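You operate a simulated robot arm through the tools that you are given. There is no shell and no other tool. Be economical: measure what you need, move in short steps, check, and stop when the job is done.

The job below is to be done with a simulated two-armed robot. You get a single attempt, and the scene is never put back.

Task
Stack the pipe that says "T3" from the counter top on top of the pipe labelled "T2". Put one of the black-banded pipes from the counter top on the bottom shelf of the grey shelf unit. Put the F orange-banded pipe from the counter top on the fourth shelf from the bottom of the grey shelf unit and the A orange-banded pipe on the second shelf from the bottom of the grey shelf unit. Put the green magnet on the top of the blue table away on the top of the lamp table. Take the short black flat bar on the top of the blue table and put it away on the shelf under the counter. Open the top grey drawer. Do these in any order.
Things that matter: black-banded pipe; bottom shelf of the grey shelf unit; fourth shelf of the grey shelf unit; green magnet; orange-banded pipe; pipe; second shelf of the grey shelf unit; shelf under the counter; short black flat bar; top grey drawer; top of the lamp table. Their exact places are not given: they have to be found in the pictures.

The check looks at the end state, three seconds after you hand in, the way a careful person would. Anything else that was tipped, shoved, dropped, spilled or broken makes it a failure.

Robot
Two 7-joint arms with two-finger parallel grippers on one trunk, on a base that drives. Base frame: it is fixed to the floor where the robot stands at the start and does not move with it; the origin is under the middle of the robot, x ahead of it, y to its left, z up. Lengths are in m, angles in degrees, forces in N, time in s.
The left shoulder is at the start at [0.11, 0.169, 1.511], the right one opposite. With the tool pointing down near the work surface each hand reaches from about 0.32 to 0.7 m from the robot's upright axis, wherever it stands, measured 20 degrees to its own side. Places, roughly: black-banded pipe [0.75, -0.25, 1]; bottom shelf of the grey shelf unit [0.8, 3.1, 0.1]; fourth shelf of the grey shelf unit [0.8, 3.1, 1.3]; green magnet [-2, -2.5, 0.75]; orange-banded pipe [0.75, -0.5, 1]; pipe [0.5, -0.25, 1]; second shelf of the grey shelf unit [0.8, 3.1, 0.5]; shelf under the counter [0.7, 0.2, 0.5]; short black flat bar [-2, -2.5, 0.75]; top grey drawer [0.6, -0.6, 0.7]; top of the lamp table [-4.6, -1.9, 0.8]. Payload 1.57 kg a hand.
Tool frame (each hand has its own): the origin (TCP) lies between the finger pads and is the grasp point; the fingertips stand 0.03 m ahead of it; z points along the fingers, y is the line along which they close. The gripper opens to 0.08 m. The fingers are 0.017 m wide and 0.012 m thick; the gripper's body (0.04 by 0.082 m) begins 0.08 m behind the TCP.
Orientation is that of the tool frame in the base frame, as [roll, pitch, yaw] about the fixed x, y, z axes, in that order (R = Rz(yaw) Ry(pitch) Rx(roll)). With the fingers straight down and closing along the base's y, the tool's x points along the base's -x, its y along +y and its z along -z.

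Tools
- The arms move only by the tool play_rows. It takes "left_rows", "right_rows" or both (then of equal length, played together; a hand with none holds still); each is a list that holds one entry, the list of rows, each a list of 7 numbers: the turn, a rotation vector about the base's x, y, z in degrees, then the shift along the base's x, y, z in m, then the opening in per cent of the stroke, from 0 (shut) to 100 (fully open). In form: [[[wx, wy, wz, x, y, z, jaw], ...]]. A call has 1 to 10 rows; each row shifts and turns the commanded pose from where the row before left it. A row lasts 0.2 s, in which the tool goes at most 0.05 m and 8.6 degrees; a call with a longer step from one row to the next is refused whole, and so is a gripper value outside its range. Where a pose cannot be reached the arm comes as near as it can. A force on the tool above 40 N (or 10 N above the force at the start of the call, whichever is more), or a blocked arm, ends the call early, and 0.2 s more pass. Each finger travels about 0.072 m/s and halts on what it meets, pressing with about 22 N; the grip force reading is that of the motor and also rises with nothing between the fingers. The clock runs only during rows and for 0.2 s after the last one: add rows that do not move to give the fingers time. The reply holds the time, the measured pose of the TCP, the force on the tool along the base axes, the opening and the grip force, in the units named above and with some noise, with the torque about the TCP (base axes, N m) and any sound that the robot's microphone picked up.
- Cameras (640 x 400 px; columns grow to the right, rows downward): "scene" is now at [0.1463, -0.0183, 1.667]; the picture's right is [-0.29, -0.96, 0.00], its down [-0.85, 0.25, -0.47] and it looks along [0.45, -0.13, -0.88] (base axes); focal length 248 px, centre (320, 200). "left" rides on the left gripper at [0.072, 0.007, -0.122] in its tool frame; the picture's right is [-0.09, 1.00, 0.00], its down [-0.84, -0.08, -0.54] and it looks along [-0.54, -0.05, 0.84] (tool axes); focal length 238 px, centre (320, 200). "right" rides on the right gripper at [0.072, -0.007, -0.122] in its tool frame; the picture's right is [0.09, 1.00, 0.00], its down [-0.84, 0.08, -0.54] and it looks along [-0.54, 0.05, 0.84] (tool axes); focal length 238 px, centre (320, 200).
- capture(camera): a new picture of that camera. The clock stands still meanwhile.
- slide_trunk(by): slides the trunk up (or, below 0, down) by that many m; the arms and the scene camera ride with it, the base frame stays. It gives what a move gives, with no picture.
- steer(legs): drives the robot by 1 to 6 legs, each [ahead, left, turn to the left] in m, m and degrees, along the robot's own axes; the way and the turn of a leg run together, so that a leg with both is an arc; at most 1.5 m and 180 degrees a leg. The arms and the cameras ride along, it lands a little off, and it stops where it bumps. It gives what a move gives.
- pan_tilt(pan, tilt): turns the head with the scene camera to pan (to the left, within 86 degrees either way) and tilt (down, from -29 to 69), counted from straight ahead of the robot. It gives what a move gives.
- pixel_to_xyz(camera, pixels): there is no depth. For up to 12 entries [column, row, z] of the newest picture of that camera ("zoom" is the newest enlarged one), the place [x, y] in the base frame at which the ray of that pixel passes the height z, good to about 0.002 m, but the place of the scene camera against the robot may be out by one fixed shift of up to 0.018 m in any direction. The clock stands still meanwhile.
- inspect(camera, box): a new picture of the part [left, top, right, bottom] of that camera's present view, enlarged. The clock stands still meanwhile.
- hand_in(): hands the job in; it is judged then, once.

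Keep the steps short. Do not move on a guess: measure, check each grasp and each placing, and mend mistakes. In all there are 131 turns and 142 pictures (those below and enlarged ones count). Leave the grippers open and the arms clear of the work at the hand-in unless told otherwise, and finish with a single line.

The tools are called after "Call:" by a JSON object that holds its "api" and its "payload". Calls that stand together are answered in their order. play_rows: Moves the arms, as the interface text tells. Its arguments: {"type":"object","properties":{"left_rows":{"type":"array","items":{"type":"array","items":{"type":"array","items":{"type":"number"}}}},"right_rows":{"type":"array","items":{"type":"array","items":{"type":"array","items":{"type":"number"}}}}},"required":[]} The other tools are called the same way: slide_trunk (by) slides the trunk up or down; steer (legs) drives the base; pan_tilt (pan, tilt) turns the head that bears the scene camera; capture (camera) takes a picture; pixel_to_xyz (camera, pixels) gives the place at which the rays of pixels pass given heights; inspect (camera, box) takes an enlarged picture of a part of a camera's view; hand_in () hands the job in.

At the start:

```text
time_s: 0.0
left_eef_pos: [0.6348, -0.0207, 1.1495]
left_ee_rot: [179.9, 0.0, -180.0]
left_ft_force: [-0.1, 0.0, 0.0]
left_moment: [0.0, 0.01, 0.0]
left_grip_width: 0.0802
left_gripper_force: 0.0
right_eef_pos: [0.4253, -0.5902, 0.9997]
right_ee_rot: [-180.0, -0.1, 179.9]
right_ft_force: [-0.4, -0.2, -0.2]
right_moment: [-0.01, 0.0, 0.02]
right_grip_width: 0.0798
right_gripper_force: 0.0
trunk travel left (down, up): [-0.825, 0.065]
robot x, y, heading: [-0.0012, -0.0006, 0.1]
head pan, tilt: [-16.6, 61.9]
```

scene: 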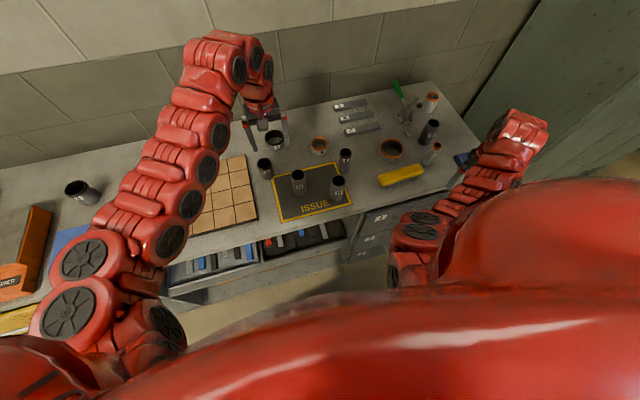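
right: 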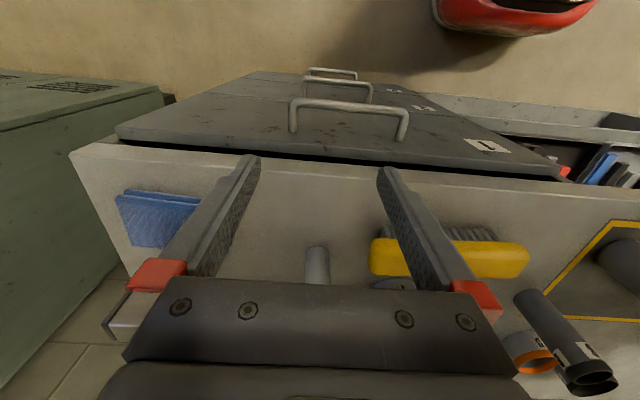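
left: 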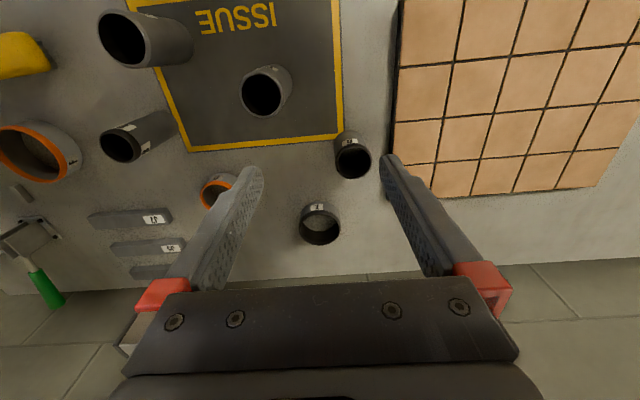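

I see the counter with many pipes; I'll enlarge the scene view over the pipes to read labels.

Call:
{"api": "inspect", "payload": {"camera": "scene", "box": [230, 70, 390, 230]}}

Call:
{"api": "inspect", "payload": {"camera": "scene", "box": [330, 70, 490, 230]}}

Call:
{"api": "inspect", "payload": {"camera": "left", "box": [0, 0, 400, 250]}}

```text
2.50 times, centred on (310, 150) of scene
```

zoom: 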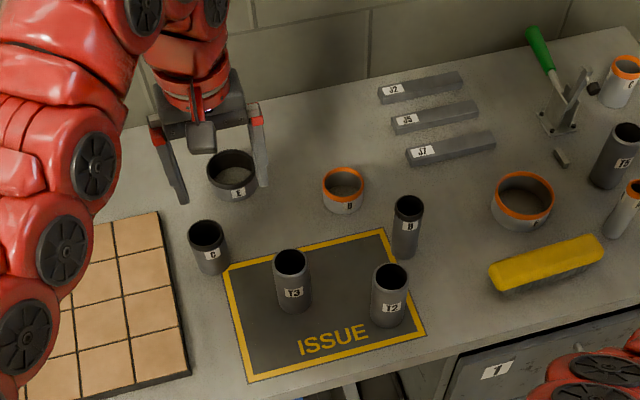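

```text
2.50 times, centred on (410, 150) of scene
```

zoom: 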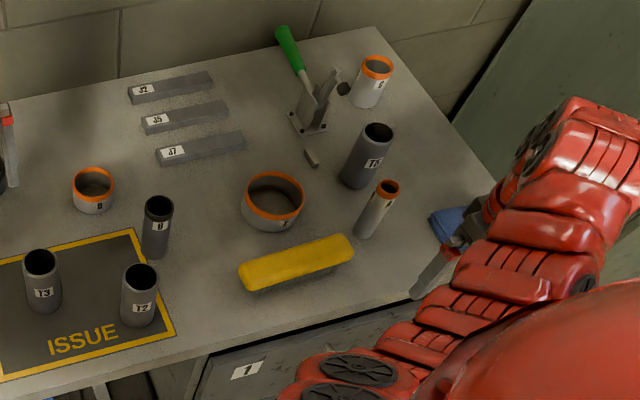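

```text
1.60 times, centred on (200, 125) of left
```

zoom: 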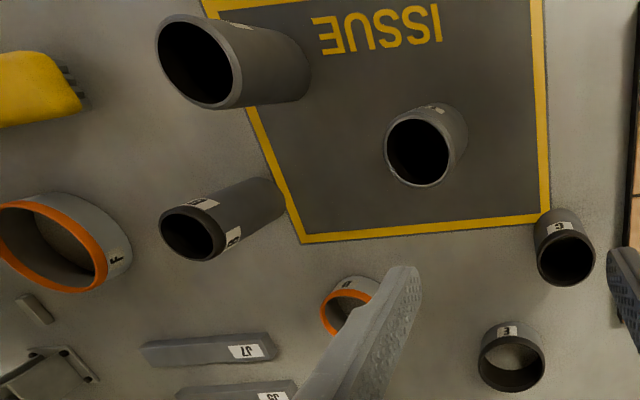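

I read T3, T2, B/C/E black, D/F orange. I'll enlarge closer on the right-hand orange pipes and others.

Call:
{"api": "inspect", "payload": {"camera": "scene", "box": [376, 85, 456, 165]}}

Call:
{"api": "inspect", "payload": {"camera": "scene", "box": [250, 120, 350, 220]}}

Call:
{"api": "inspect", "payload": {"camera": "right", "box": [440, 180, 640, 400]}}

```text
5.00 times, centred on (416, 125) of scene
```

zoom: 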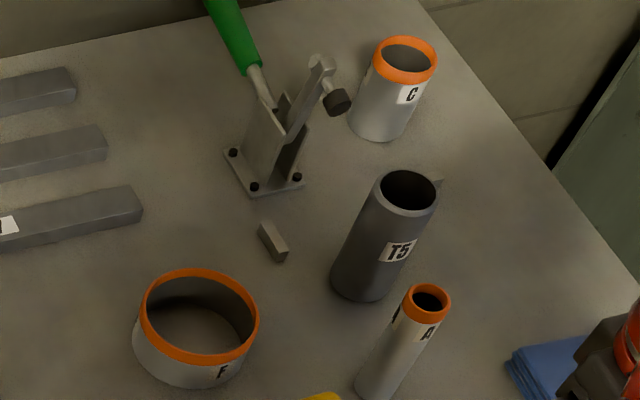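

```text
4.00 times, centred on (300, 170) of scene
```

zoom: 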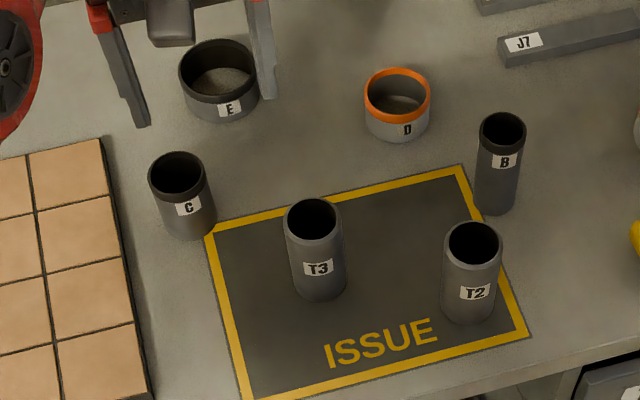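

```text
1.82 times, centred on (540, 290) of right
```

zoom: 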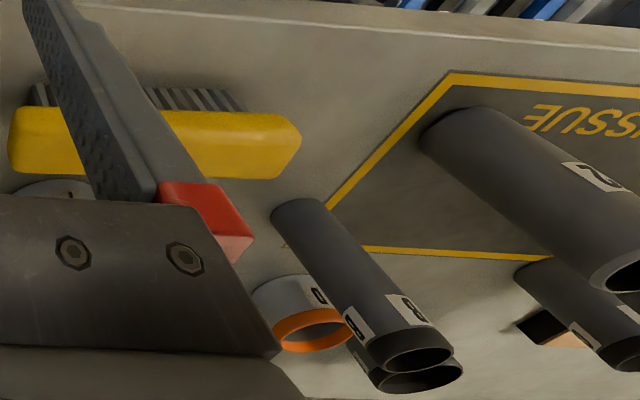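

I'll measure the mat's corners from both cameras at several heights to find the counter height and the scene camera's shift.

Call:
{"api": "pixel_to_xyz", "payload": {"camera": "scene", "pixels": [[271.75, 177, 0.9], [271.75, 177, 0.95], [271.75, 177, 1.0], [335.25, 161.5, 0.9], [335.25, 161.5, 0.95], [335.25, 161.5, 1.0]]}}

Call:
{"api": "pixel_to_xyz", "payload": {"camera": "left", "pixels": [[343, 137, 0.9], [343, 137, 0.95], [343, 137, 1.0], [189, 151, 0.9], [189, 151, 0.95], [189, 151, 1.0]]}}

```text
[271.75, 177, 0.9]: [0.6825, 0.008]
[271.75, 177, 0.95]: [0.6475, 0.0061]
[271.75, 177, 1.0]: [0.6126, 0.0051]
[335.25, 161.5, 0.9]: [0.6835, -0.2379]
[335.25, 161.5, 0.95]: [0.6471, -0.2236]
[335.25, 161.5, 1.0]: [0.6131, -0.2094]
```

```text
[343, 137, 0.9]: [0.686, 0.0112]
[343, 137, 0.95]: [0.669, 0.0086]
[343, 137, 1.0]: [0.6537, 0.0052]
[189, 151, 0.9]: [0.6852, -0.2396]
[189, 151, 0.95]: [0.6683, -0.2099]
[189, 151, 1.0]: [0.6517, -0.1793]
```

Counter height comes out near 0.90–0.905. Next I triangulate the rims of T3, T2 and bases.

Call:
{"api": "pixel_to_xyz", "payload": {"camera": "scene", "pixels": [[298.25, 174.5, 0.98], [298.25, 174.5, 1.02], [300, 189.5, 0.9], [338.5, 180.75, 0.98], [338.5, 180.75, 1.02], [337, 195, 0.9], [345.6, 153, 0.98], [345.6, 153, 1.02], [344, 167, 0.9], [264.7, 163, 0.98], [264.7, 163, 0.95], [266.7, 172, 0.9]]}}

Call:
{"api": "pixel_to_xyz", "payload": {"camera": "left", "pixels": [[261.9, 95, 0.98], [261.9, 95, 1.0], [261.9, 95, 1.02], [125, 37.5, 0.98], [125, 37.5, 1.0], [125, 37.5, 1.02], [119, 147, 0.98], [119, 147, 1.0], [119, 147, 1.02], [353, 162, 0.94], [353, 162, 0.96], [353, 162, 0.98]]}}

```text
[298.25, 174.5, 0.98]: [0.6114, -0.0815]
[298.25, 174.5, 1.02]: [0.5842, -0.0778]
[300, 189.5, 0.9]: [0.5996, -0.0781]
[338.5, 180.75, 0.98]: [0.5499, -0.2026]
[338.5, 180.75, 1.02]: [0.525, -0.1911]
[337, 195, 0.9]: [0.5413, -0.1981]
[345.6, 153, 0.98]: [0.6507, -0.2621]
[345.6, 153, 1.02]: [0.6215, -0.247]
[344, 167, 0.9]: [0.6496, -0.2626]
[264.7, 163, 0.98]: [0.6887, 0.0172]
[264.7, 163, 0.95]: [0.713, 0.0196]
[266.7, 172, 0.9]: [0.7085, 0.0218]
```

```text
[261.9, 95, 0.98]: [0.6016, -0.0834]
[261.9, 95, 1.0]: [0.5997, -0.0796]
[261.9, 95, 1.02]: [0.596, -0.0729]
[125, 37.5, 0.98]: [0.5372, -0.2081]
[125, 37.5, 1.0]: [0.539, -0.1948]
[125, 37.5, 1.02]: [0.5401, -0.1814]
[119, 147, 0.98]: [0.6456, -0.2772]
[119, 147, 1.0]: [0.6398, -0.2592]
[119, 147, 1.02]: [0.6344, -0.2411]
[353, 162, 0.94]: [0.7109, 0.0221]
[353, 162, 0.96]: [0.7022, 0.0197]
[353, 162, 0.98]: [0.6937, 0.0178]
```

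T3 is at about (0.600, -0.080), rim z≈0.995; T2 at (0.540, -0.198), rim ≈1.0. I'll move the left hand above T3 and look.

Call:
{"api": "play_rows", "payload": {"left_rows": [[[0, 0, 0, -0.0174, -0.0296, 0, 100], [0, 0, 0, -0.0174, -0.0296, 0, 100], [0, 0, 0, 0, 0, -0.03, 100], [0, 0, 0, 0, 0, 0, 100]]]}}

Call:
{"api": "capture", "payload": {"camera": "left"}}

Call:
{"api": "capture", "payload": {"camera": "scene"}}

```text
time_s: 1.0
left_eef_pos: [0.6013, -0.0783, 1.121]
left_ee_rot: [-180.0, 0.0, -179.8]
left_ft_force: [0.2, -0.5, -1.0]
left_moment: [0.02, 0.0, 0.01]
left_grip_width: 0.08
left_gripper_force: 0.0
right_eef_pos: [0.4253, -0.5903, 1.0007]
right_ee_rot: [179.8, 0.0, 180.0]
right_ft_force: [0.1, 0.5, 1.2]
right_moment: [-0.01, -0.01, 0.03]
right_grip_width: 0.08
right_gripper_force: 0.1
trunk travel left (down, up): [-0.825, 0.065]
robot x, y, heading: [0.001, -0.0017, 0.1]
head pan, tilt: [-16.6, 61.9]
```

```text
132 pictures are left
```

left: 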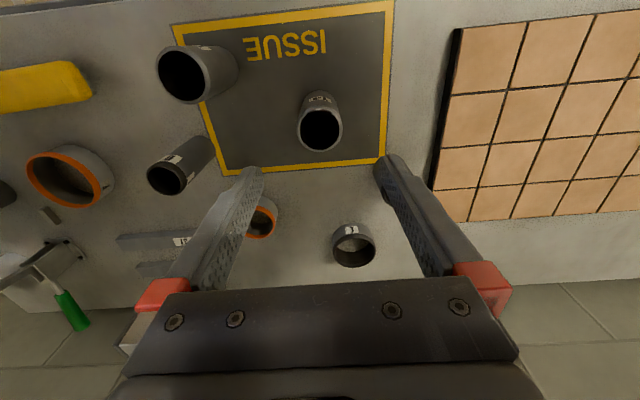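

```text
131 pictures are left
```

scene: 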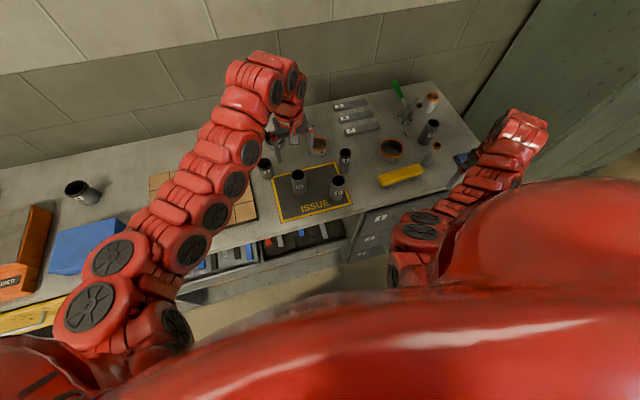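

T3's rim at (320,130) is exactly where the tool axis meets z≈0.995. I'll descend straight to z≈0.955 and close.

Call:
{"api": "play_rows", "payload": {"left_rows": [[[0, 0, 0, 0, 0, -0.042, 100], [0, 0, 0, 0, 0, -0.042, 100], [0, 0, 0, 0, 0, -0.042, 100], [0, 0, 0, 0, 0, -0.04, 100], [0, 0, 0, 0, 0, 0, 50], [0, 0, 0, 0, 0, 0, 0], [0, 0, 0, 0, 0, 0, 0], [0, 0, 0, 0, 0, 0, 0]]]}}

Call:
{"api": "capture", "payload": {"camera": "left"}}

```text
time_s: 2.8
left_eef_pos: [0.5994, -0.0786, 0.9552]
left_ee_rot: [-180.0, -0.2, 180.0]
left_ft_force: [0.0, -1.1, -0.3]
left_moment: [-0.02, 0.01, 0.0]
left_grip_width: 0.0477
left_gripper_force: 22.5
right_eef_pos: [0.4248, -0.591, 0.9991]
right_ee_rot: [180.0, 0.0, -179.9]
right_ft_force: [-0.1, -1.3, 0.0]
right_moment: [0.02, -0.03, 0.03]
right_grip_width: 0.0798
right_gripper_force: 0.0
trunk travel left (down, up): [-0.825, 0.065]
robot x, y, heading: [-0.0034, -0.0005, 0.4]
head pan, tilt: [-16.6, 61.9]
```

```text
130 pictures are left
```

left: 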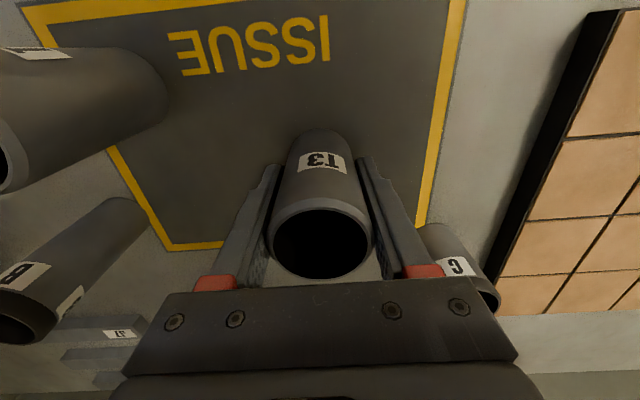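

T3 is gripped (width 0.0477). I lift it 0.14 and move halfway toward T2, then check T2's rim.

Call:
{"api": "play_rows", "payload": {"left_rows": [[[0, 0, 0, 0, 0, 0.04, 0], [0, 0, 0, 0, 0, 0.045, 0], [0, 0, 0, 0, 0, 0.045, 0], [0, 0, 0, 0, 0, 0.045, 0], [0, 0, 0, 0, 0, 0, 0]]]}}

Call:
{"api": "capture", "payload": {"camera": "left"}}

Call:
{"api": "capture", "payload": {"camera": "scene"}}

```text
time_s: 4.0
left_eef_pos: [0.6008, -0.0782, 1.13]
left_ee_rot: [179.9, -0.2, 180.0]
left_ft_force: [0.3, 0.2, -4.1]
left_moment: [0.01, 0.0, 0.0]
left_grip_width: 0.0477
left_gripper_force: 21.9
right_eef_pos: [0.4258, -0.5909, 0.9984]
right_ee_rot: [-179.9, 0.0, -180.0]
right_ft_force: [0.2, -1.2, 1.0]
right_moment: [0.02, -0.03, 0.01]
right_grip_width: 0.0799
right_gripper_force: 0.1
trunk travel left (down, up): [-0.825, 0.065]
robot x, y, heading: [0.0022, -0.0025, -0.1]
head pan, tilt: [-16.6, 61.9]
```

```text
129 pictures are left
```

left: 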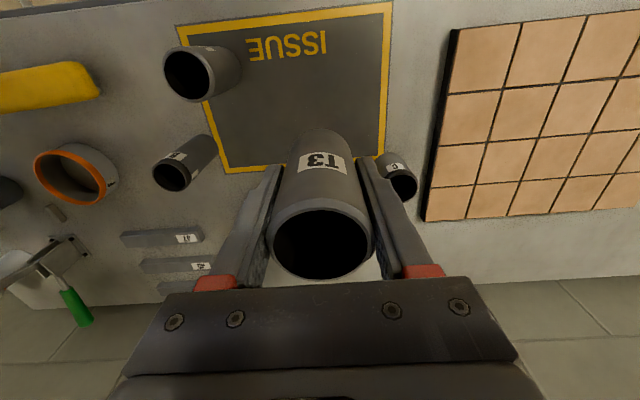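

```text
128 pictures are left
```

scene: 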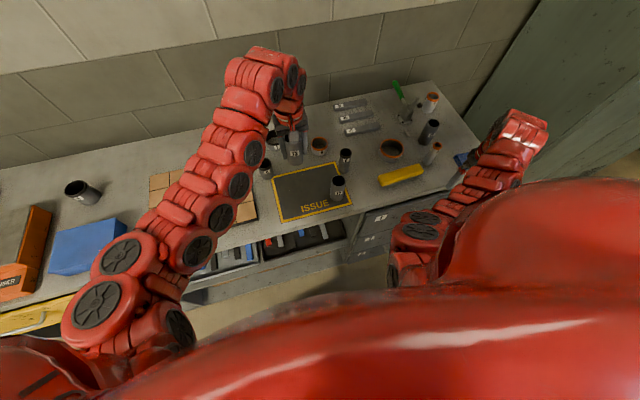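

T2's rim is near (188,76) in the left view. I enlarge both views to measure it well.

Call:
{"api": "inspect", "payload": {"camera": "left", "box": [150, 30, 250, 110]}}

Call:
{"api": "inspect", "payload": {"camera": "scene", "box": [310, 160, 370, 210]}}

```text
5.00 times, centred on (200, 70) of left
```

zoom: 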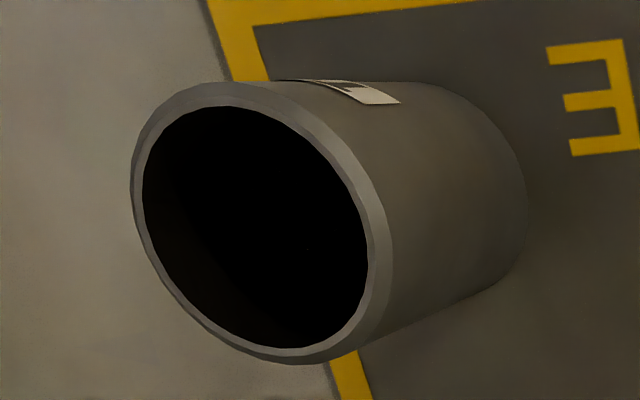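

```text
8.00 times, centred on (340, 185) of scene
```

zoom: 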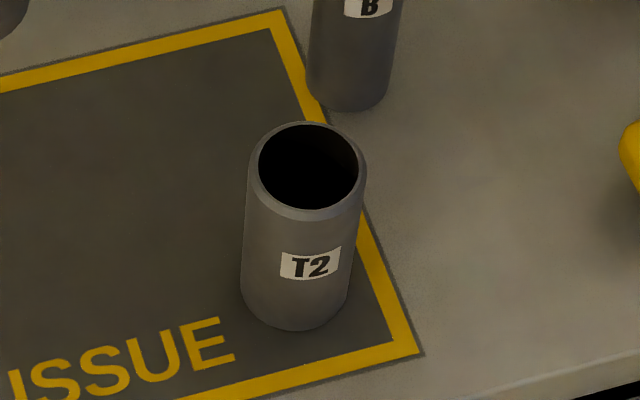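

Call:
{"api": "pixel_to_xyz", "payload": {"camera": "left", "pixels": [[187, 75.4, 0.98], [187, 75.4, 0.99], [187, 75.4, 1.0], [187, 75.4, 1.01], [321, 238, 1.17]]}}

Call:
{"api": "pixel_to_xyz", "payload": {"camera": "scene", "pixels": [[338.5, 180.75, 0.98], [338.5, 180.75, 0.99], [338.5, 180.75, 1.0], [338.5, 180.75, 1.01], [337, 195.4, 0.9], [337, 195.4, 0.905]]}}

```text
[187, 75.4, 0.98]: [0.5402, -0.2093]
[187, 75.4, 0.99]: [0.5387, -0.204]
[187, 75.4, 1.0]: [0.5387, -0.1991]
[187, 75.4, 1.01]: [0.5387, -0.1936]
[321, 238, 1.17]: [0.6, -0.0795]
```

```text
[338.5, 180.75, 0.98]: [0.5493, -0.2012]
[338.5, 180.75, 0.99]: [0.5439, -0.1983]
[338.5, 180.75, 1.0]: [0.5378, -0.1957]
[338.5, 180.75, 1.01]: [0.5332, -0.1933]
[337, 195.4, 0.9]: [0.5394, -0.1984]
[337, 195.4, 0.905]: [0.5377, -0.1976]
```

T2 rim centre (0.539, -0.199), z≈1.0. I move the left hand over it at the present height and check.

Call:
{"api": "play_rows", "payload": {"left_rows": [[[0, 0, 0, -0.0205, -0.04, 0, 0], [0, 0, 0, -0.0205, -0.04, 0, 0], [0, 0, 0, -0.0205, -0.04, 0, 0], [0, 0, 0, 0, 0, 0, 0], [0, 0, 0, 0, 0, 0, 0]]]}}

Call:
{"api": "capture", "payload": {"camera": "left"}}

Call:
{"api": "inspect", "payload": {"camera": "scene", "box": [270, 110, 400, 210]}}

Call:
{"api": "capture", "payload": {"camera": "right"}}

```text
time_s: 5.2
left_eef_pos: [0.5376, -0.1995, 1.129]
left_ee_rot: [-180.0, 0.0, 179.9]
left_ft_force: [0.1, 0.7, -4.3]
left_moment: [-0.01, -0.02, 0.01]
left_grip_width: 0.0475
left_gripper_force: 21.4
right_eef_pos: [0.427, -0.5916, 0.9984]
right_ee_rot: [180.0, -0.1, -180.0]
right_ft_force: [0.3, -0.9, -0.3]
right_moment: [-0.02, 0.03, 0.0]
right_grip_width: 0.0801
right_gripper_force: 0.1
trunk travel left (down, up): [-0.825, 0.065]
robot x, y, heading: [-0.0, -0.0023, -0.0]
head pan, tilt: [-16.6, 61.9]
```

```text
125 pictures are left
```

left: 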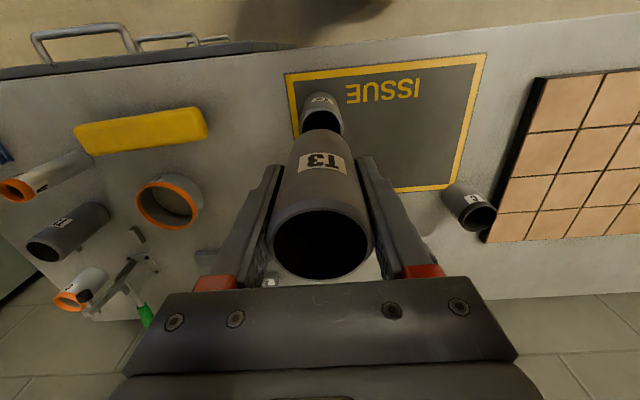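

```text
4.00 times, centred on (335, 160) of scene
```

zoom: 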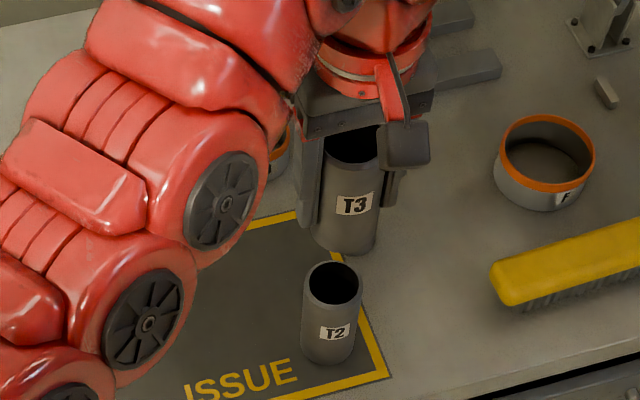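

```text
123 pictures are left
```

right: 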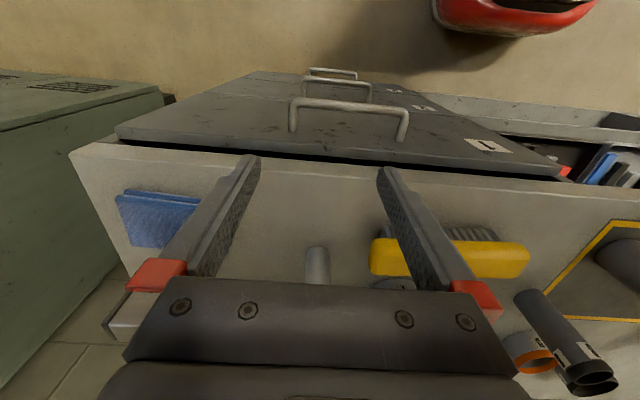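

T3 is aligned above T2 (T2 shows centred under it at column 321). I descend 0.05 and look from the scene camera closely.

Call:
{"api": "play_rows", "payload": {"left_rows": [[[0, 0, 0, 0.0005, 0, -0.03, 0], [0, 0, 0, 0, 0, -0.025, 0], [0, 0, 0, 0, 0, 0, 0]]]}}

Call:
{"api": "inspect", "payload": {"camera": "scene", "box": [310, 150, 370, 200]}}

```text
time_s: 6.0
left_eef_pos: [0.5379, -0.1974, 1.0738]
left_ee_rot: [180.0, 0.0, -179.9]
left_ft_force: [1.3, -0.3, -4.1]
left_moment: [0.0, 0.03, 0.0]
left_grip_width: 0.0477
left_gripper_force: 21.8
right_eef_pos: [0.4256, -0.5898, 0.9994]
right_ee_rot: [-179.9, 0.0, 179.9]
right_ft_force: [0.4, 0.9, -0.6]
right_moment: [0.01, -0.01, 0.04]
right_grip_width: 0.0799
right_gripper_force: 0.2
trunk travel left (down, up): [-0.825, 0.065]
robot x, y, heading: [-0.0009, -0.0011, -0.1]
head pan, tilt: [-16.6, 61.9]
```

```text
8.00 times, centred on (340, 175) of scene
```

zoom: 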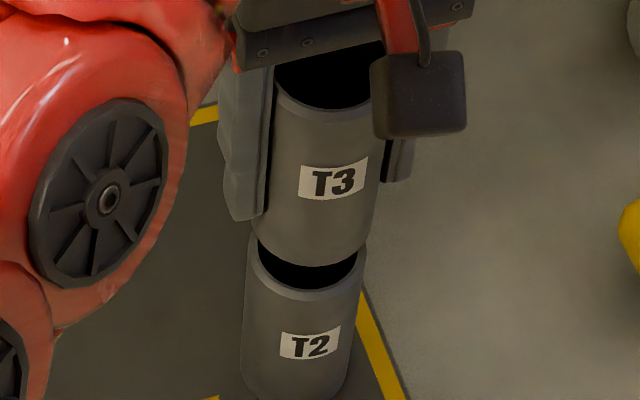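

The remaining gap is about 0.02 m and the edges line up. I descend in small steps until contact shows.

Call:
{"api": "play_rows", "payload": {"left_rows": [[[0, 0, 0, 0, 0, -0.012, 0], [0, 0, 0, 0, -0.001, -0.004, 0], [0, 0, 0, 0, 0, -0.003, 0], [0, 0, 0, 0, 0, 0, 0]]]}}

Call:
{"api": "inspect", "payload": {"camera": "scene", "box": [310, 150, 370, 200]}}

```text
time_s: 7.0
left_eef_pos: [0.5391, -0.1999, 1.0557]
left_ee_rot: [180.0, 0.0, -180.0]
left_ft_force: [-0.2, 0.2, -4.4]
left_moment: [0.03, -0.03, 0.01]
left_grip_width: 0.0476
left_gripper_force: 21.8
right_eef_pos: [0.426, -0.591, 0.9988]
right_ee_rot: [179.9, 0.0, 179.9]
right_ft_force: [0.0, -0.1, 0.2]
right_moment: [-0.02, 0.01, 0.0]
right_grip_width: 0.0803
right_gripper_force: 0.0
trunk travel left (down, up): [-0.825, 0.065]
robot x, y, heading: [-0.0001, -0.0003, 0.0]
head pan, tilt: [-16.6, 61.9]
```

```text
8.00 times, centred on (340, 175) of scene
```

zoom: 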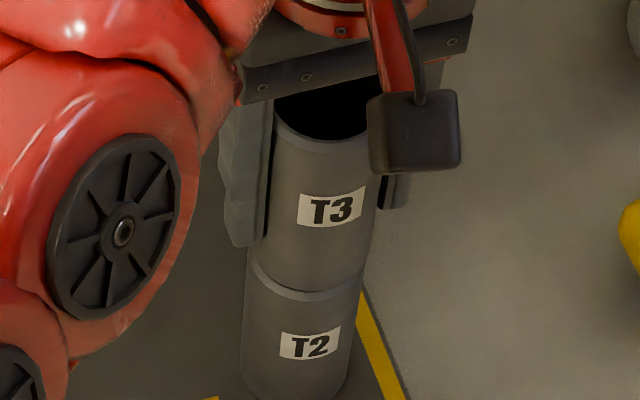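

Nearly touching. Two more small steps.

Call:
{"api": "play_rows", "payload": {"left_rows": [[[0, 0, 0, 0, 0, -0.003, 0], [0, 0, 0, 0, 0, 0, 0]]]}}

Call:
{"api": "play_rows", "payload": {"left_rows": [[[0, 0, 0, 0, 0, -0.0015, 0], [0, 0, 0, 0, 0, 0, 0]]]}}

Call:
{"api": "inspect", "payload": {"camera": "scene", "box": [310, 150, 370, 200]}}

```text
time_s: 7.6
left_eef_pos: [0.5379, -0.1992, 1.0533]
left_ee_rot: [-180.0, 0.2, -180.0]
left_ft_force: [1.4, 0.8, 15.1]
left_moment: [0.18, 0.17, 0.04]
left_grip_width: 0.0477
left_gripper_force: 22.0
right_eef_pos: [0.4263, -0.5904, 1.0006]
right_ee_rot: [179.9, 0.0, 180.0]
right_ft_force: [-0.4, -0.5, -0.8]
right_moment: [0.02, -0.02, 0.0]
right_grip_width: 0.0799
right_gripper_force: 0.1
trunk travel left (down, up): [-0.825, 0.065]
robot x, y, heading: [-0.0015, -0.0018, -0.2]
head pan, tilt: [-16.6, 61.9]
```

```text
time_s: 8.2
left_eef_pos: [0.5384, -0.2003, 1.0511]
left_ee_rot: [-179.9, 0.2, -180.0]
left_ft_force: [3.4, -1.2, 17.5]
left_moment: [0.06, -0.08, 0.08]
left_grip_width: 0.0477
left_gripper_force: 22.3
right_eef_pos: [0.4253, -0.5908, 1.0008]
right_ee_rot: [-179.9, 0.1, 179.9]
right_ft_force: [1.2, -0.4, -1.0]
right_moment: [-0.04, -0.03, -0.01]
right_grip_width: 0.08
right_gripper_force: 0.0
trunk travel left (down, up): [-0.825, 0.065]
robot x, y, heading: [0.0005, 0.0014, 0.1]
head pan, tilt: [-16.6, 61.9]
```

```text
8.00 times, centred on (340, 175) of scene
```

zoom: 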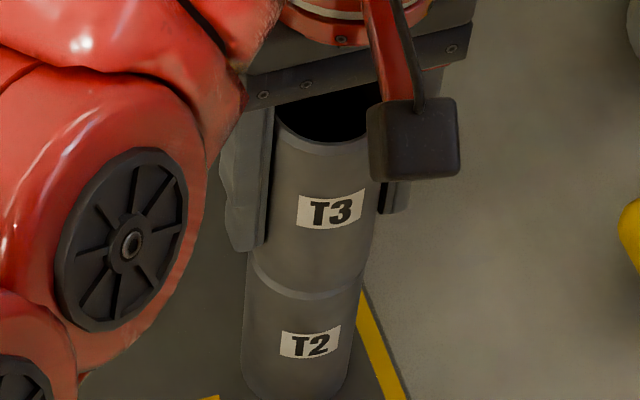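

Contact (force flipped to +17 N). I open slowly and raise the hand straight up.

Call:
{"api": "play_rows", "payload": {"left_rows": [[[0, 0, 0, 0, 0, 0.002, 0], [0, 0, 0, 0, 0, 0, 70], [0, 0, 0, 0, 0, 0, 100], [0, 0, 0, 0, 0, 0, 100], [0, 0, 0, 0, 0, 0.03, 100], [0, 0, 0, 0, 0, 0.05, 100], [0, 0, 0, 0, 0, 0.05, 100]]]}}

Call:
{"api": "capture", "payload": {"camera": "left"}}

Call:
{"api": "inspect", "payload": {"camera": "scene", "box": [310, 150, 370, 200]}}

```text
time_s: 9.8
left_eef_pos: [0.5384, -0.1989, 1.1846]
left_ee_rot: [-180.0, 0.0, -179.9]
left_ft_force: [0.8, 0.3, -0.5]
left_moment: [0.03, -0.02, 0.03]
left_grip_width: 0.0801
left_gripper_force: 0.1
right_eef_pos: [0.4257, -0.5908, 1.0]
right_ee_rot: [-180.0, 0.0, -180.0]
right_ft_force: [-0.4, 0.3, 0.8]
right_moment: [0.01, -0.01, -0.02]
right_grip_width: 0.0802
right_gripper_force: 0.0
trunk travel left (down, up): [-0.825, 0.065]
robot x, y, heading: [0.0007, 0.0042, -0.0]
head pan, tilt: [-16.6, 61.9]
```

```text
119 pictures are left
```

left: 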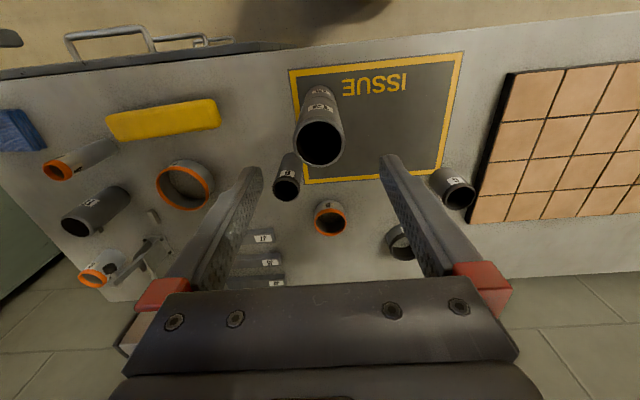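

```text
8.00 times, centred on (340, 175) of scene
```

zoom: 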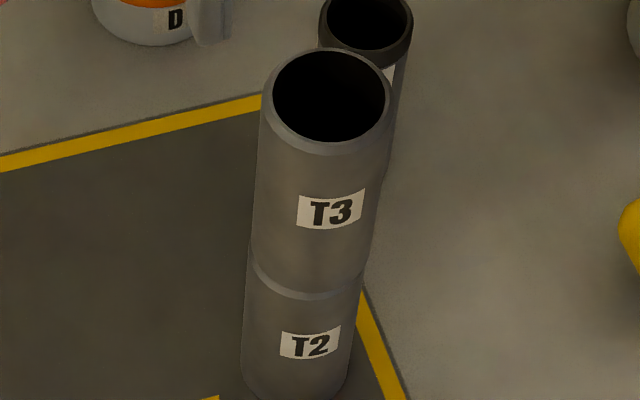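

The stack stands well. Before picking the others, I look at the shelf unit (about 75° left) to plan how to enter it.

Call:
{"api": "pan_tilt", "payload": {"pan": 76, "tilt": 14}}

Call:
{"api": "capture", "payload": {"camera": "scene"}}

```text
time_s: 11.5
left_eef_pos: [0.5391, -0.1991, 1.1832]
left_ee_rot: [-180.0, 0.0, -180.0]
left_ft_force: [0.3, -0.5, -1.0]
left_moment: [0.04, -0.03, 0.01]
left_grip_width: 0.08
left_gripper_force: 0.0
right_eef_pos: [0.4243, -0.5915, 0.9994]
right_ee_rot: [-180.0, 0.1, -179.9]
right_ft_force: [0.2, 0.5, 0.6]
right_moment: [0.01, -0.01, 0.02]
right_grip_width: 0.0798
right_gripper_force: 0.1
trunk travel left (down, up): [-0.825, 0.065]
robot x, y, heading: [0.0006, -0.0023, 0.2]
head pan, tilt: [76.0, 14.0]
```

```text
117 pictures are left
```

scene: 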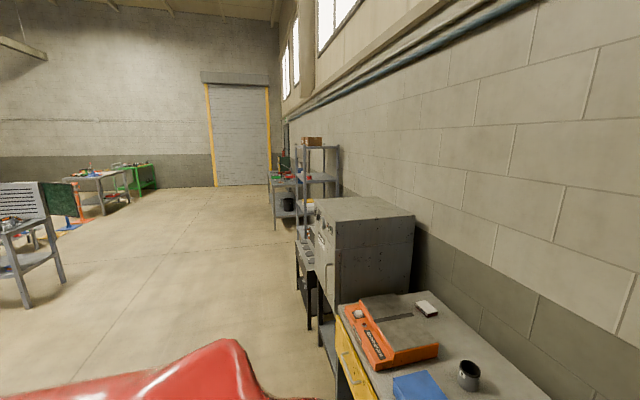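

The grey shelf unit stands beyond the grey oven at about column 320. I enlarge it.

Call:
{"api": "inspect", "payload": {"camera": "scene", "box": [250, 120, 370, 250]}}

Call:
{"api": "pan_tilt", "payload": {"pan": -20, "tilt": 55}}

Call:
{"api": "capture", "payload": {"camera": "scene"}}

```text
3.08 times, centred on (310, 185) of scene
```

zoom: 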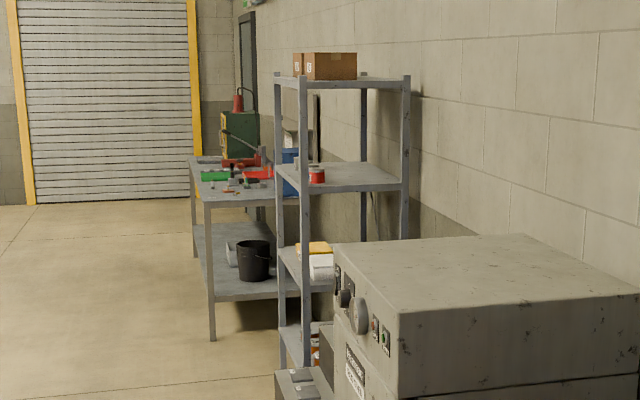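

```text
time_s: 13.2
left_eef_pos: [0.5387, -0.1992, 1.1833]
left_ee_rot: [179.9, 0.1, -180.0]
left_ft_force: [-0.3, -0.2, -0.1]
left_moment: [0.0, 0.02, 0.01]
left_grip_width: 0.08
left_gripper_force: 0.1
right_eef_pos: [0.4264, -0.5918, 1.0]
right_ee_rot: [180.0, 0.0, 180.0]
right_ft_force: [0.1, 0.1, 0.5]
right_moment: [0.01, 0.02, 0.04]
right_grip_width: 0.0802
right_gripper_force: 0.1
trunk travel left (down, up): [-0.825, 0.065]
robot x, y, heading: [-0.0009, 0.0001, 0.0]
head pan, tilt: [-20.0, 55.0]
```

```text
115 pictures are left
```

scene: 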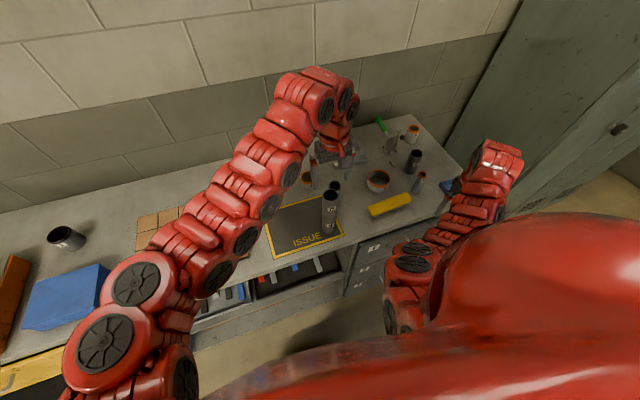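

The shelves are open-sided with about 0.4 m spacing, so I will hold pipes with the hand tilted 45° forward. I take C (left hand): swing to (0.60, 0.02, 1.13) while tilting.

Call:
{"api": "play_rows", "payload": {"left_rows": [[[0, 0, 0, 0, 0.045, 0, 85], [0, 0, 0, 0, 0.045, 0, 85], [0, -7.5, 0, 0.012, 0.032, -0.009, 85], [0, -7.5, 0, 0.012, 0.032, -0.009, 85], [0, -7.5, 0, 0.012, 0.032, -0.009, 85], [0, -7.5, 0, 0.012, 0.032, -0.009, 85], [0, -7.5, 0, 0.012, 0, -0.009, 85], [0, -7.5, 0, 0, 0, -0.009, 85], [0, 0, 0, 0, 0, 0, 85]]]}}

Call:
{"api": "capture", "payload": {"camera": "left"}}

Call:
{"api": "inspect", "payload": {"camera": "scene", "box": [240, 100, 460, 260]}}

```text
time_s: 15.2
left_eef_pos: [0.5681, -0.1597, 1.152]
left_ee_rot: [-176.5, 7.7, 175.9]
left_ft_force: [0.1, -0.1, 0.1]
left_moment: [-0.01, 0.04, -0.02]
left_grip_width: 0.0679
left_gripper_force: 0.0
left hand out of reach, approached as far as the arm can: row 2, 3, 4, 5, 6, 7, 8
right_eef_pos: [0.4246, -0.5889, 1.0]
right_ee_rot: [180.0, 0.0, -180.0]
right_ft_force: [-0.2, 1.0, -0.5]
right_moment: [-0.01, 0.0, 0.0]
right_grip_width: 0.0799
right_gripper_force: 0.0
trunk travel left (down, up): [-0.825, 0.065]
robot x, y, heading: [0.0032, -0.0025, 0.2]
head pan, tilt: [-20.0, 55.0]
```

```text
114 pictures are left
```

left: 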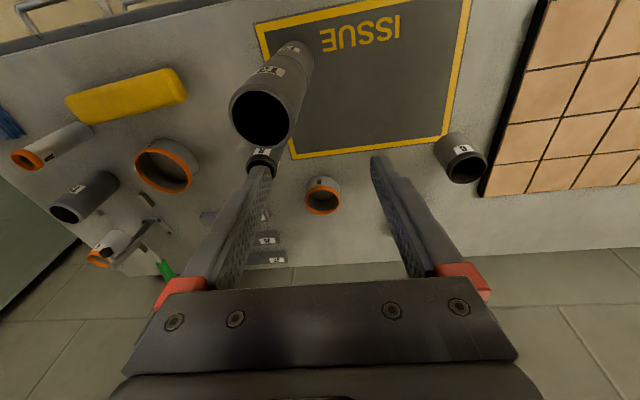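

```text
2.50 times, centred on (350, 180) of scene
```

zoom: 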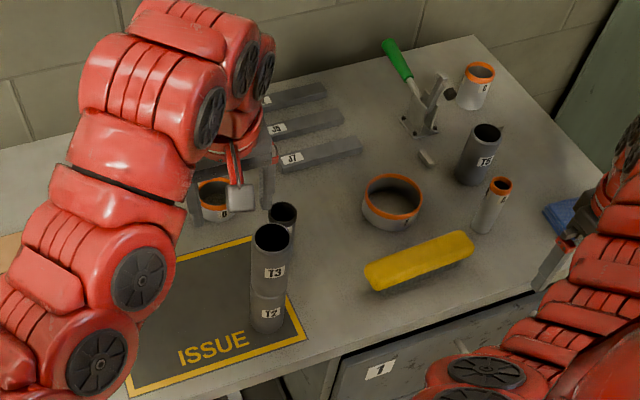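

The tilted pose isn't reachable from this high-shoulder posture. I'll raise the left hand a little, then back the robot off so that I can lower the trunk and try the tilt in free space.

Call:
{"api": "play_rows", "payload": {"left_rows": [[[0, 0, 0, 0, 0, 0.03, 100], [0, 0, 0, 0, 0, 0, 100]]]}}

```text
time_s: 15.8
left_eef_pos: [0.5673, -0.1594, 1.1823]
left_ee_rot: [-176.5, 7.7, 175.9]
left_ft_force: [0.3, -0.2, 0.1]
left_moment: [0.03, -0.02, 0.01]
left_grip_width: 0.0801
left_gripper_force: 0.0
right_eef_pos: [0.4266, -0.5908, 0.9995]
right_ee_rot: [-179.9, -0.1, 180.0]
right_ft_force: [-0.4, 0.3, -0.2]
right_moment: [0.0, 0.05, 0.0]
right_grip_width: 0.0801
right_gripper_force: 0.0
trunk travel left (down, up): [-0.825, 0.065]
robot x, y, heading: [0.0011, 0.0013, -0.0]
head pan, tilt: [-20.0, 55.0]
```

It follows again from its actual pose. Now I back off 0.35 m.

Call:
{"api": "steer", "payload": {"legs": [[-0.35, 0, 0]]}}

Call:
{"api": "slide_trunk", "payload": {"by": -0.3}}

Call:
{"api": "play_rows", "payload": {"left_rows": [[[0, 0, 0, 0, 0.03, 0.03, 100], [0, -7.5, 0, 0, 0.03, 0.03, 100], [0, -7.5, 0, 0, 0.03, 0.03, 100], [0, -7.5, 0, 0, 0.03, 0.03, 100], [0, -7.5, 0, 0, 0.03, 0.03, 100], [0, -7.5, 0, 0, 0.03, 0.03, 100]]], "right_rows": [[[0, 0, 0, 0, 0, 0.04, 100], [0, -7.5, 0, 0, 0, 0.04, 100], [0, -7.5, 0, 0, 0, 0.04, 100], [0, -7.5, 0, 0, 0, 0.04, 100], [0, -7.5, 0, 0, 0, 0.04, 100], [0, -7.5, 0, 0, 0, 0.04, 100]]]}}

Call:
{"api": "capture", "payload": {"camera": "scene"}}

```text
time_s: 18.1
left_eef_pos: [0.217, -0.1632, 1.1822]
left_ee_rot: [-176.5, 7.6, 175.5]
left_ft_force: [-0.2, 0.2, -0.5]
left_moment: [-0.01, -0.02, 0.01]
left_grip_width: 0.0799
left_gripper_force: 0.1
right_eef_pos: [0.0731, -0.5921, 0.9995]
right_ee_rot: [179.9, 0.0, 179.5]
right_ft_force: [0.1, -0.1, 0.2]
right_moment: [0.02, 0.01, -0.01]
right_grip_width: 0.08
right_gripper_force: 0.1
trunk travel left (down, up): [-0.825, 0.065]
robot x, y, heading: [-0.349, 0.0008, -0.7]
head pan, tilt: [-20.0, 55.0]
```

```text
time_s: 21.1
left_eef_pos: [0.2169, -0.1618, 0.8823]
left_ee_rot: [-176.4, 7.6, 175.5]
left_ft_force: [0.4, -0.1, 0.0]
left_moment: [-0.03, 0.0, -0.01]
left_grip_width: 0.0799
left_gripper_force: 0.0
right_eef_pos: [0.0727, -0.5924, 0.7]
right_ee_rot: [-180.0, 0.0, 179.6]
right_ft_force: [-0.6, -1.1, 0.1]
right_moment: [-0.02, -0.02, 0.0]
right_grip_width: 0.08
right_gripper_force: 0.1
trunk travel left (down, up): [-0.525, 0.365]
robot x, y, heading: [-0.3488, 0.0012, -0.6]
head pan, tilt: [-20.0, 55.0]
```

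```text
time_s: 22.5
left_eef_pos: [0.2886, 0.0111, 0.979]
left_ee_rot: [-178.6, 41.8, 170.3]
left_ft_force: [0.1, 0.8, -0.6]
left_moment: [0.0, 0.02, 0.0]
left_grip_width: 0.0799
left_gripper_force: 0.1
left hand out of reach, approached as far as the arm can: row 1, 2, 3, 4
right_eef_pos: [0.0978, -0.5696, 0.9259]
right_ee_rot: [179.7, 37.7, 179.6]
right_ft_force: [0.0, 0.6, 0.9]
right_moment: [-0.01, 0.02, -0.01]
right_grip_width: 0.0802
right_gripper_force: 0.0
right hand out of reach, approached as far as the arm can: row 2, 3
trunk travel left (down, up): [-0.525, 0.365]
robot x, y, heading: [-0.3524, -0.0034, -0.4]
head pan, tilt: [-20.0, 55.0]
```

```text
112 pictures are left
```

scene: 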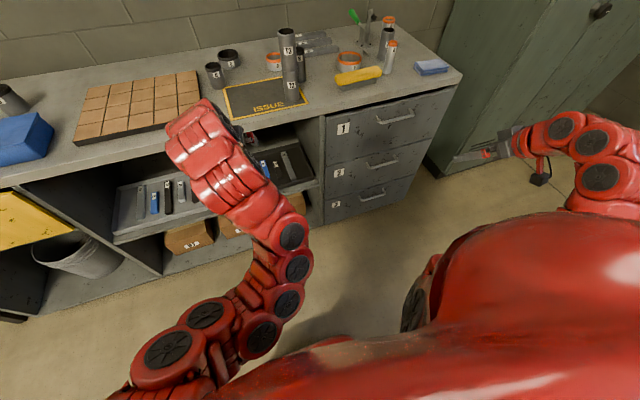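

Tilting works with the trunk lowered. From here the view is clear, so I enlarge the counter to locate A, F, C and their neighbours.

Call:
{"api": "inspect", "payload": {"camera": "scene", "box": [320, 0, 470, 95]}}

Call:
{"api": "pixel_to_xyz", "payload": {"camera": "zoom", "pixels": [[320, 200, 0.9]]}}

Call:
{"api": "inspect", "payload": {"camera": "scene", "box": [180, 20, 330, 115]}}

```text
4.21 times, centred on (395, 48) of scene
```

zoom: 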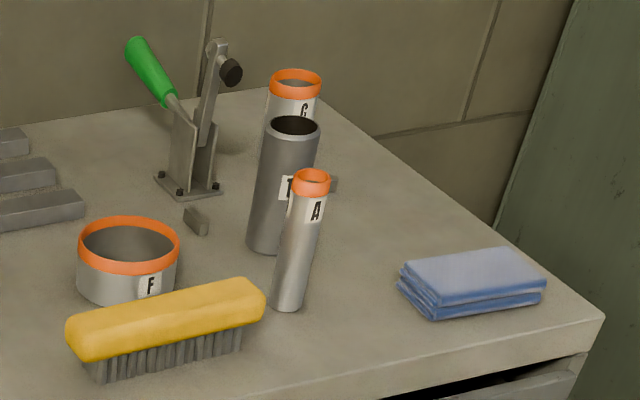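

```text
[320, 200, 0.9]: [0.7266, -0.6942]
```

```text
4.21 times, centred on (255, 68) of scene
```

zoom: 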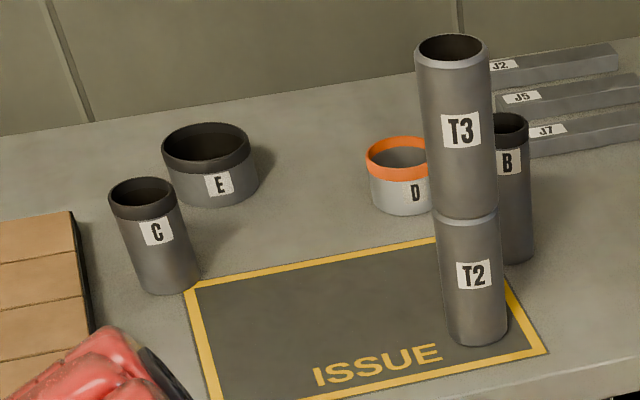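

Call:
{"api": "pixel_to_xyz", "payload": {"camera": "scene", "pixels": [[387.4, 71.3, 0.903], [392.9, 43.96, 1.0], [392.9, 43.96, 1.03], [349.6, 58.7, 0.94], [349.2, 66.5, 0.903], [337.8, 58.7, 0.94], [361.5, 58.7, 0.94], [381.2, 71.75, 0.94], [218.9, 87.7, 0.903], [212.7, 66.1, 0.955], [229.6, 65.1, 0.903], [201.6, 98.9, 0.915]]}}

Call:
{"api": "pixel_to_xyz", "payload": {"camera": "scene", "pixels": [[380, 81, 0.903], [371.7, 59.5, 0.903], [415.8, 105, 0.9], [330, 111, 0.9], [337, 73, 0.95], [387, 48, 0.903], [383.4, 33, 1.0], [383.4, 58, 0.903]]}}

```text
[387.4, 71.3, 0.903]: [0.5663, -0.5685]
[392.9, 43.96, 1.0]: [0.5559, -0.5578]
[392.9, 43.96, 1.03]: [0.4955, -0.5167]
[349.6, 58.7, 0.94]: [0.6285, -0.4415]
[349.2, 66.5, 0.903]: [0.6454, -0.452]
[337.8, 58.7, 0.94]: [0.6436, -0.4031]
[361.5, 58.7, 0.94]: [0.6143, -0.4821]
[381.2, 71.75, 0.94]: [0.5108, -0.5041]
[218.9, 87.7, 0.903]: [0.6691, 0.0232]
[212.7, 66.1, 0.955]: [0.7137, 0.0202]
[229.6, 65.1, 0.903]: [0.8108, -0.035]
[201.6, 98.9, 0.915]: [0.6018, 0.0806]
```

```text
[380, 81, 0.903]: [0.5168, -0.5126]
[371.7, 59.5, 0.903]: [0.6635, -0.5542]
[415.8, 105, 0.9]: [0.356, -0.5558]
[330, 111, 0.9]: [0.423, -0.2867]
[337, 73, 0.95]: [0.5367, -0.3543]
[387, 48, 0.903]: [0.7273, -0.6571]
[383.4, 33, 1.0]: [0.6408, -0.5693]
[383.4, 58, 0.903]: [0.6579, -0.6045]
```

The grazing view is imprecise; I cross-check with the last left-hand picture (steep view).

Call:
{"api": "pixel_to_xyz", "payload": {"camera": "left", "pixels": [[165, 166, 0.94], [165, 166, 0.95], [27, 159, 1.0], [27, 159, 1.03], [84, 132, 0.903], [175, 158, 0.903], [466, 165, 0.955], [185, 92, 0.95], [68, 110, 0.95], [110, 183, 0.903]]}}

```text
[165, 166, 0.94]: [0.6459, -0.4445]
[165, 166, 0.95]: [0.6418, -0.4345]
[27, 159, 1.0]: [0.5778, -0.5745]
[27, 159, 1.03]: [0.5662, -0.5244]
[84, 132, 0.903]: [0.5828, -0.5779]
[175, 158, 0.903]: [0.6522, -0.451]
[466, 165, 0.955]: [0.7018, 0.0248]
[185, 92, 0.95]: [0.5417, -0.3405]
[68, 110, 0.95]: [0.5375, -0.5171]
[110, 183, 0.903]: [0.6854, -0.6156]
```

F≈(0.645,-0.447), A≈(0.580,-0.575), C≈(0.703,0.023). I first tuck both hands high and level their yaw, then drive to y≈-0.27.

Call:
{"api": "play_rows", "payload": {"left_rows": [[[0, 0, 1.4, -0.024, 0.027, 0.0245, 100], [0, 0, 1.4, -0.024, 0.027, 0.0245, 100], [0, 0, 1.4, -0.024, 0.027, 0.0245, 100], [0, 0, 1.4, -0.024, 0.027, 0.0245, 100], [0, 0, 1.4, -0.024, 0.027, 0.0245, 100], [0, 0, 1.4, -0.024, 0.027, 0.0245, 100], [0, 0, 1.4, -0.024, 0.027, 0.0245, 100], [0, 0, 0, 0, 0, 0, 100]]], "right_rows": [[[0, -1, 0, -0.005, 0.038, 0.028, 100], [0, -1, 0, -0.005, 0.038, 0.028, 100], [0, -1, 0, -0.005, 0.038, 0.028, 100], [0, -1, 0, -0.005, 0.038, 0.028, 100], [0, -1, 0, -0.005, 0.038, 0.028, 100], [0, -1, 0, -0.005, 0.038, 0.028, 100], [0, -1, 0, -0.005, 0.038, 0.028, 100], [0, 0, 0, 0, 0, 0, 100]]]}}

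Call:
{"api": "steer", "payload": {"legs": [[0, -0.27, 0.4]]}}

Call:
{"api": "capture", "payload": {"camera": "scene"}}

```text
time_s: 24.3
left_eef_pos: [0.0905, 0.1727, 1.0943]
left_ee_rot: [-179.0, 41.9, -179.9]
left_ft_force: [0.7, -0.5, 0.2]
left_moment: [0.0, -0.02, 0.0]
left_grip_width: 0.0803
left_gripper_force: 0.0
left hand out of reach, approached as far as the arm can: row 3, 4, 5, 6, 7
right_eef_pos: [0.0623, -0.3066, 1.1207]
right_ee_rot: [179.7, 44.5, 179.4]
right_ft_force: [-0.8, -0.6, 0.6]
right_moment: [0.01, 0.03, 0.02]
right_grip_width: 0.0802
right_gripper_force: 0.1
trunk travel left (down, up): [-0.525, 0.365]
robot x, y, heading: [-0.3512, -0.0011, -0.3]
head pan, tilt: [-20.0, 55.0]
```

```text
time_s: 26.2
left_eef_pos: [0.0885, -0.0949, 1.0956]
left_ee_rot: [-178.9, 42.0, -179.7]
left_ft_force: [-0.1, 0.2, 0.1]
left_moment: [0.02, 0.0, 0.03]
left_grip_width: 0.0803
left_gripper_force: 0.0
right_eef_pos: [0.0625, -0.5734, 1.1209]
right_ee_rot: [179.7, 44.5, 179.8]
right_ft_force: [0.0, -1.3, -0.2]
right_moment: [0.02, -0.02, 0.01]
right_grip_width: 0.08
right_gripper_force: 0.0
trunk travel left (down, up): [-0.525, 0.365]
robot x, y, heading: [-0.3516, -0.2676, -0.1]
head pan, tilt: [-20.0, 55.0]
```

```text
109 pictures are left
```

scene: 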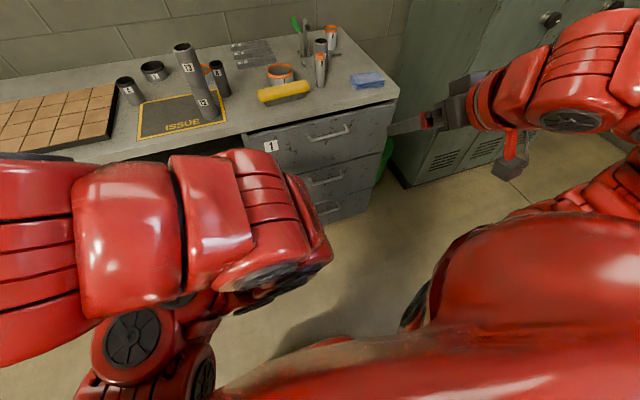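

Path is clear: after driving 0.33 m the left tips stop ~0.07 m short of the stack. I drive and check both hand views.

Call:
{"api": "steer", "payload": {"legs": [[0.33, 0, 0]]}}

Call:
{"api": "capture", "payload": {"camera": "right"}}

Call:
{"api": "capture", "payload": {"camera": "left"}}

```text
time_s: 28.4
left_eef_pos: [0.4175, -0.0925, 1.0946]
left_ee_rot: [-178.8, 42.0, -179.5]
left_ft_force: [0.1, 0.0, 0.6]
left_moment: [0.02, 0.0, 0.06]
left_grip_width: 0.0799
left_gripper_force: 0.0
right_eef_pos: [0.3937, -0.5709, 1.1208]
right_ee_rot: [179.5, 44.5, 180.0]
right_ft_force: [0.3, 0.8, 0.0]
right_moment: [0.03, 0.01, 0.01]
right_grip_width: 0.0802
right_gripper_force: 0.1
trunk travel left (down, up): [-0.525, 0.365]
robot x, y, heading: [-0.0237, -0.2652, 0.2]
head pan, tilt: [-20.0, 55.0]
```

```text
108 pictures are left
```

right: 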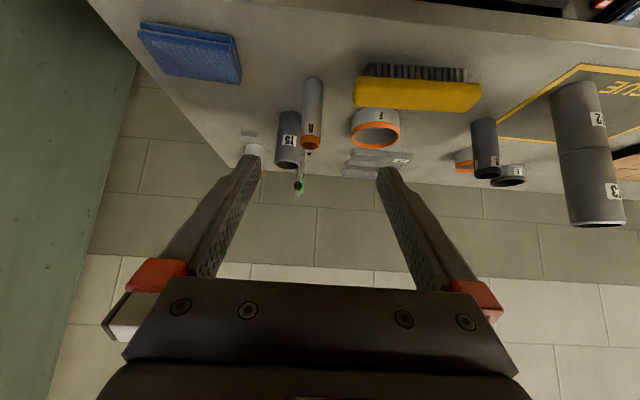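

```text
107 pictures are left
```

left: 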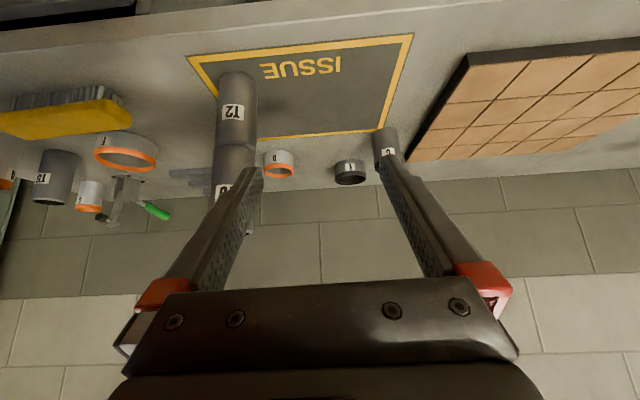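

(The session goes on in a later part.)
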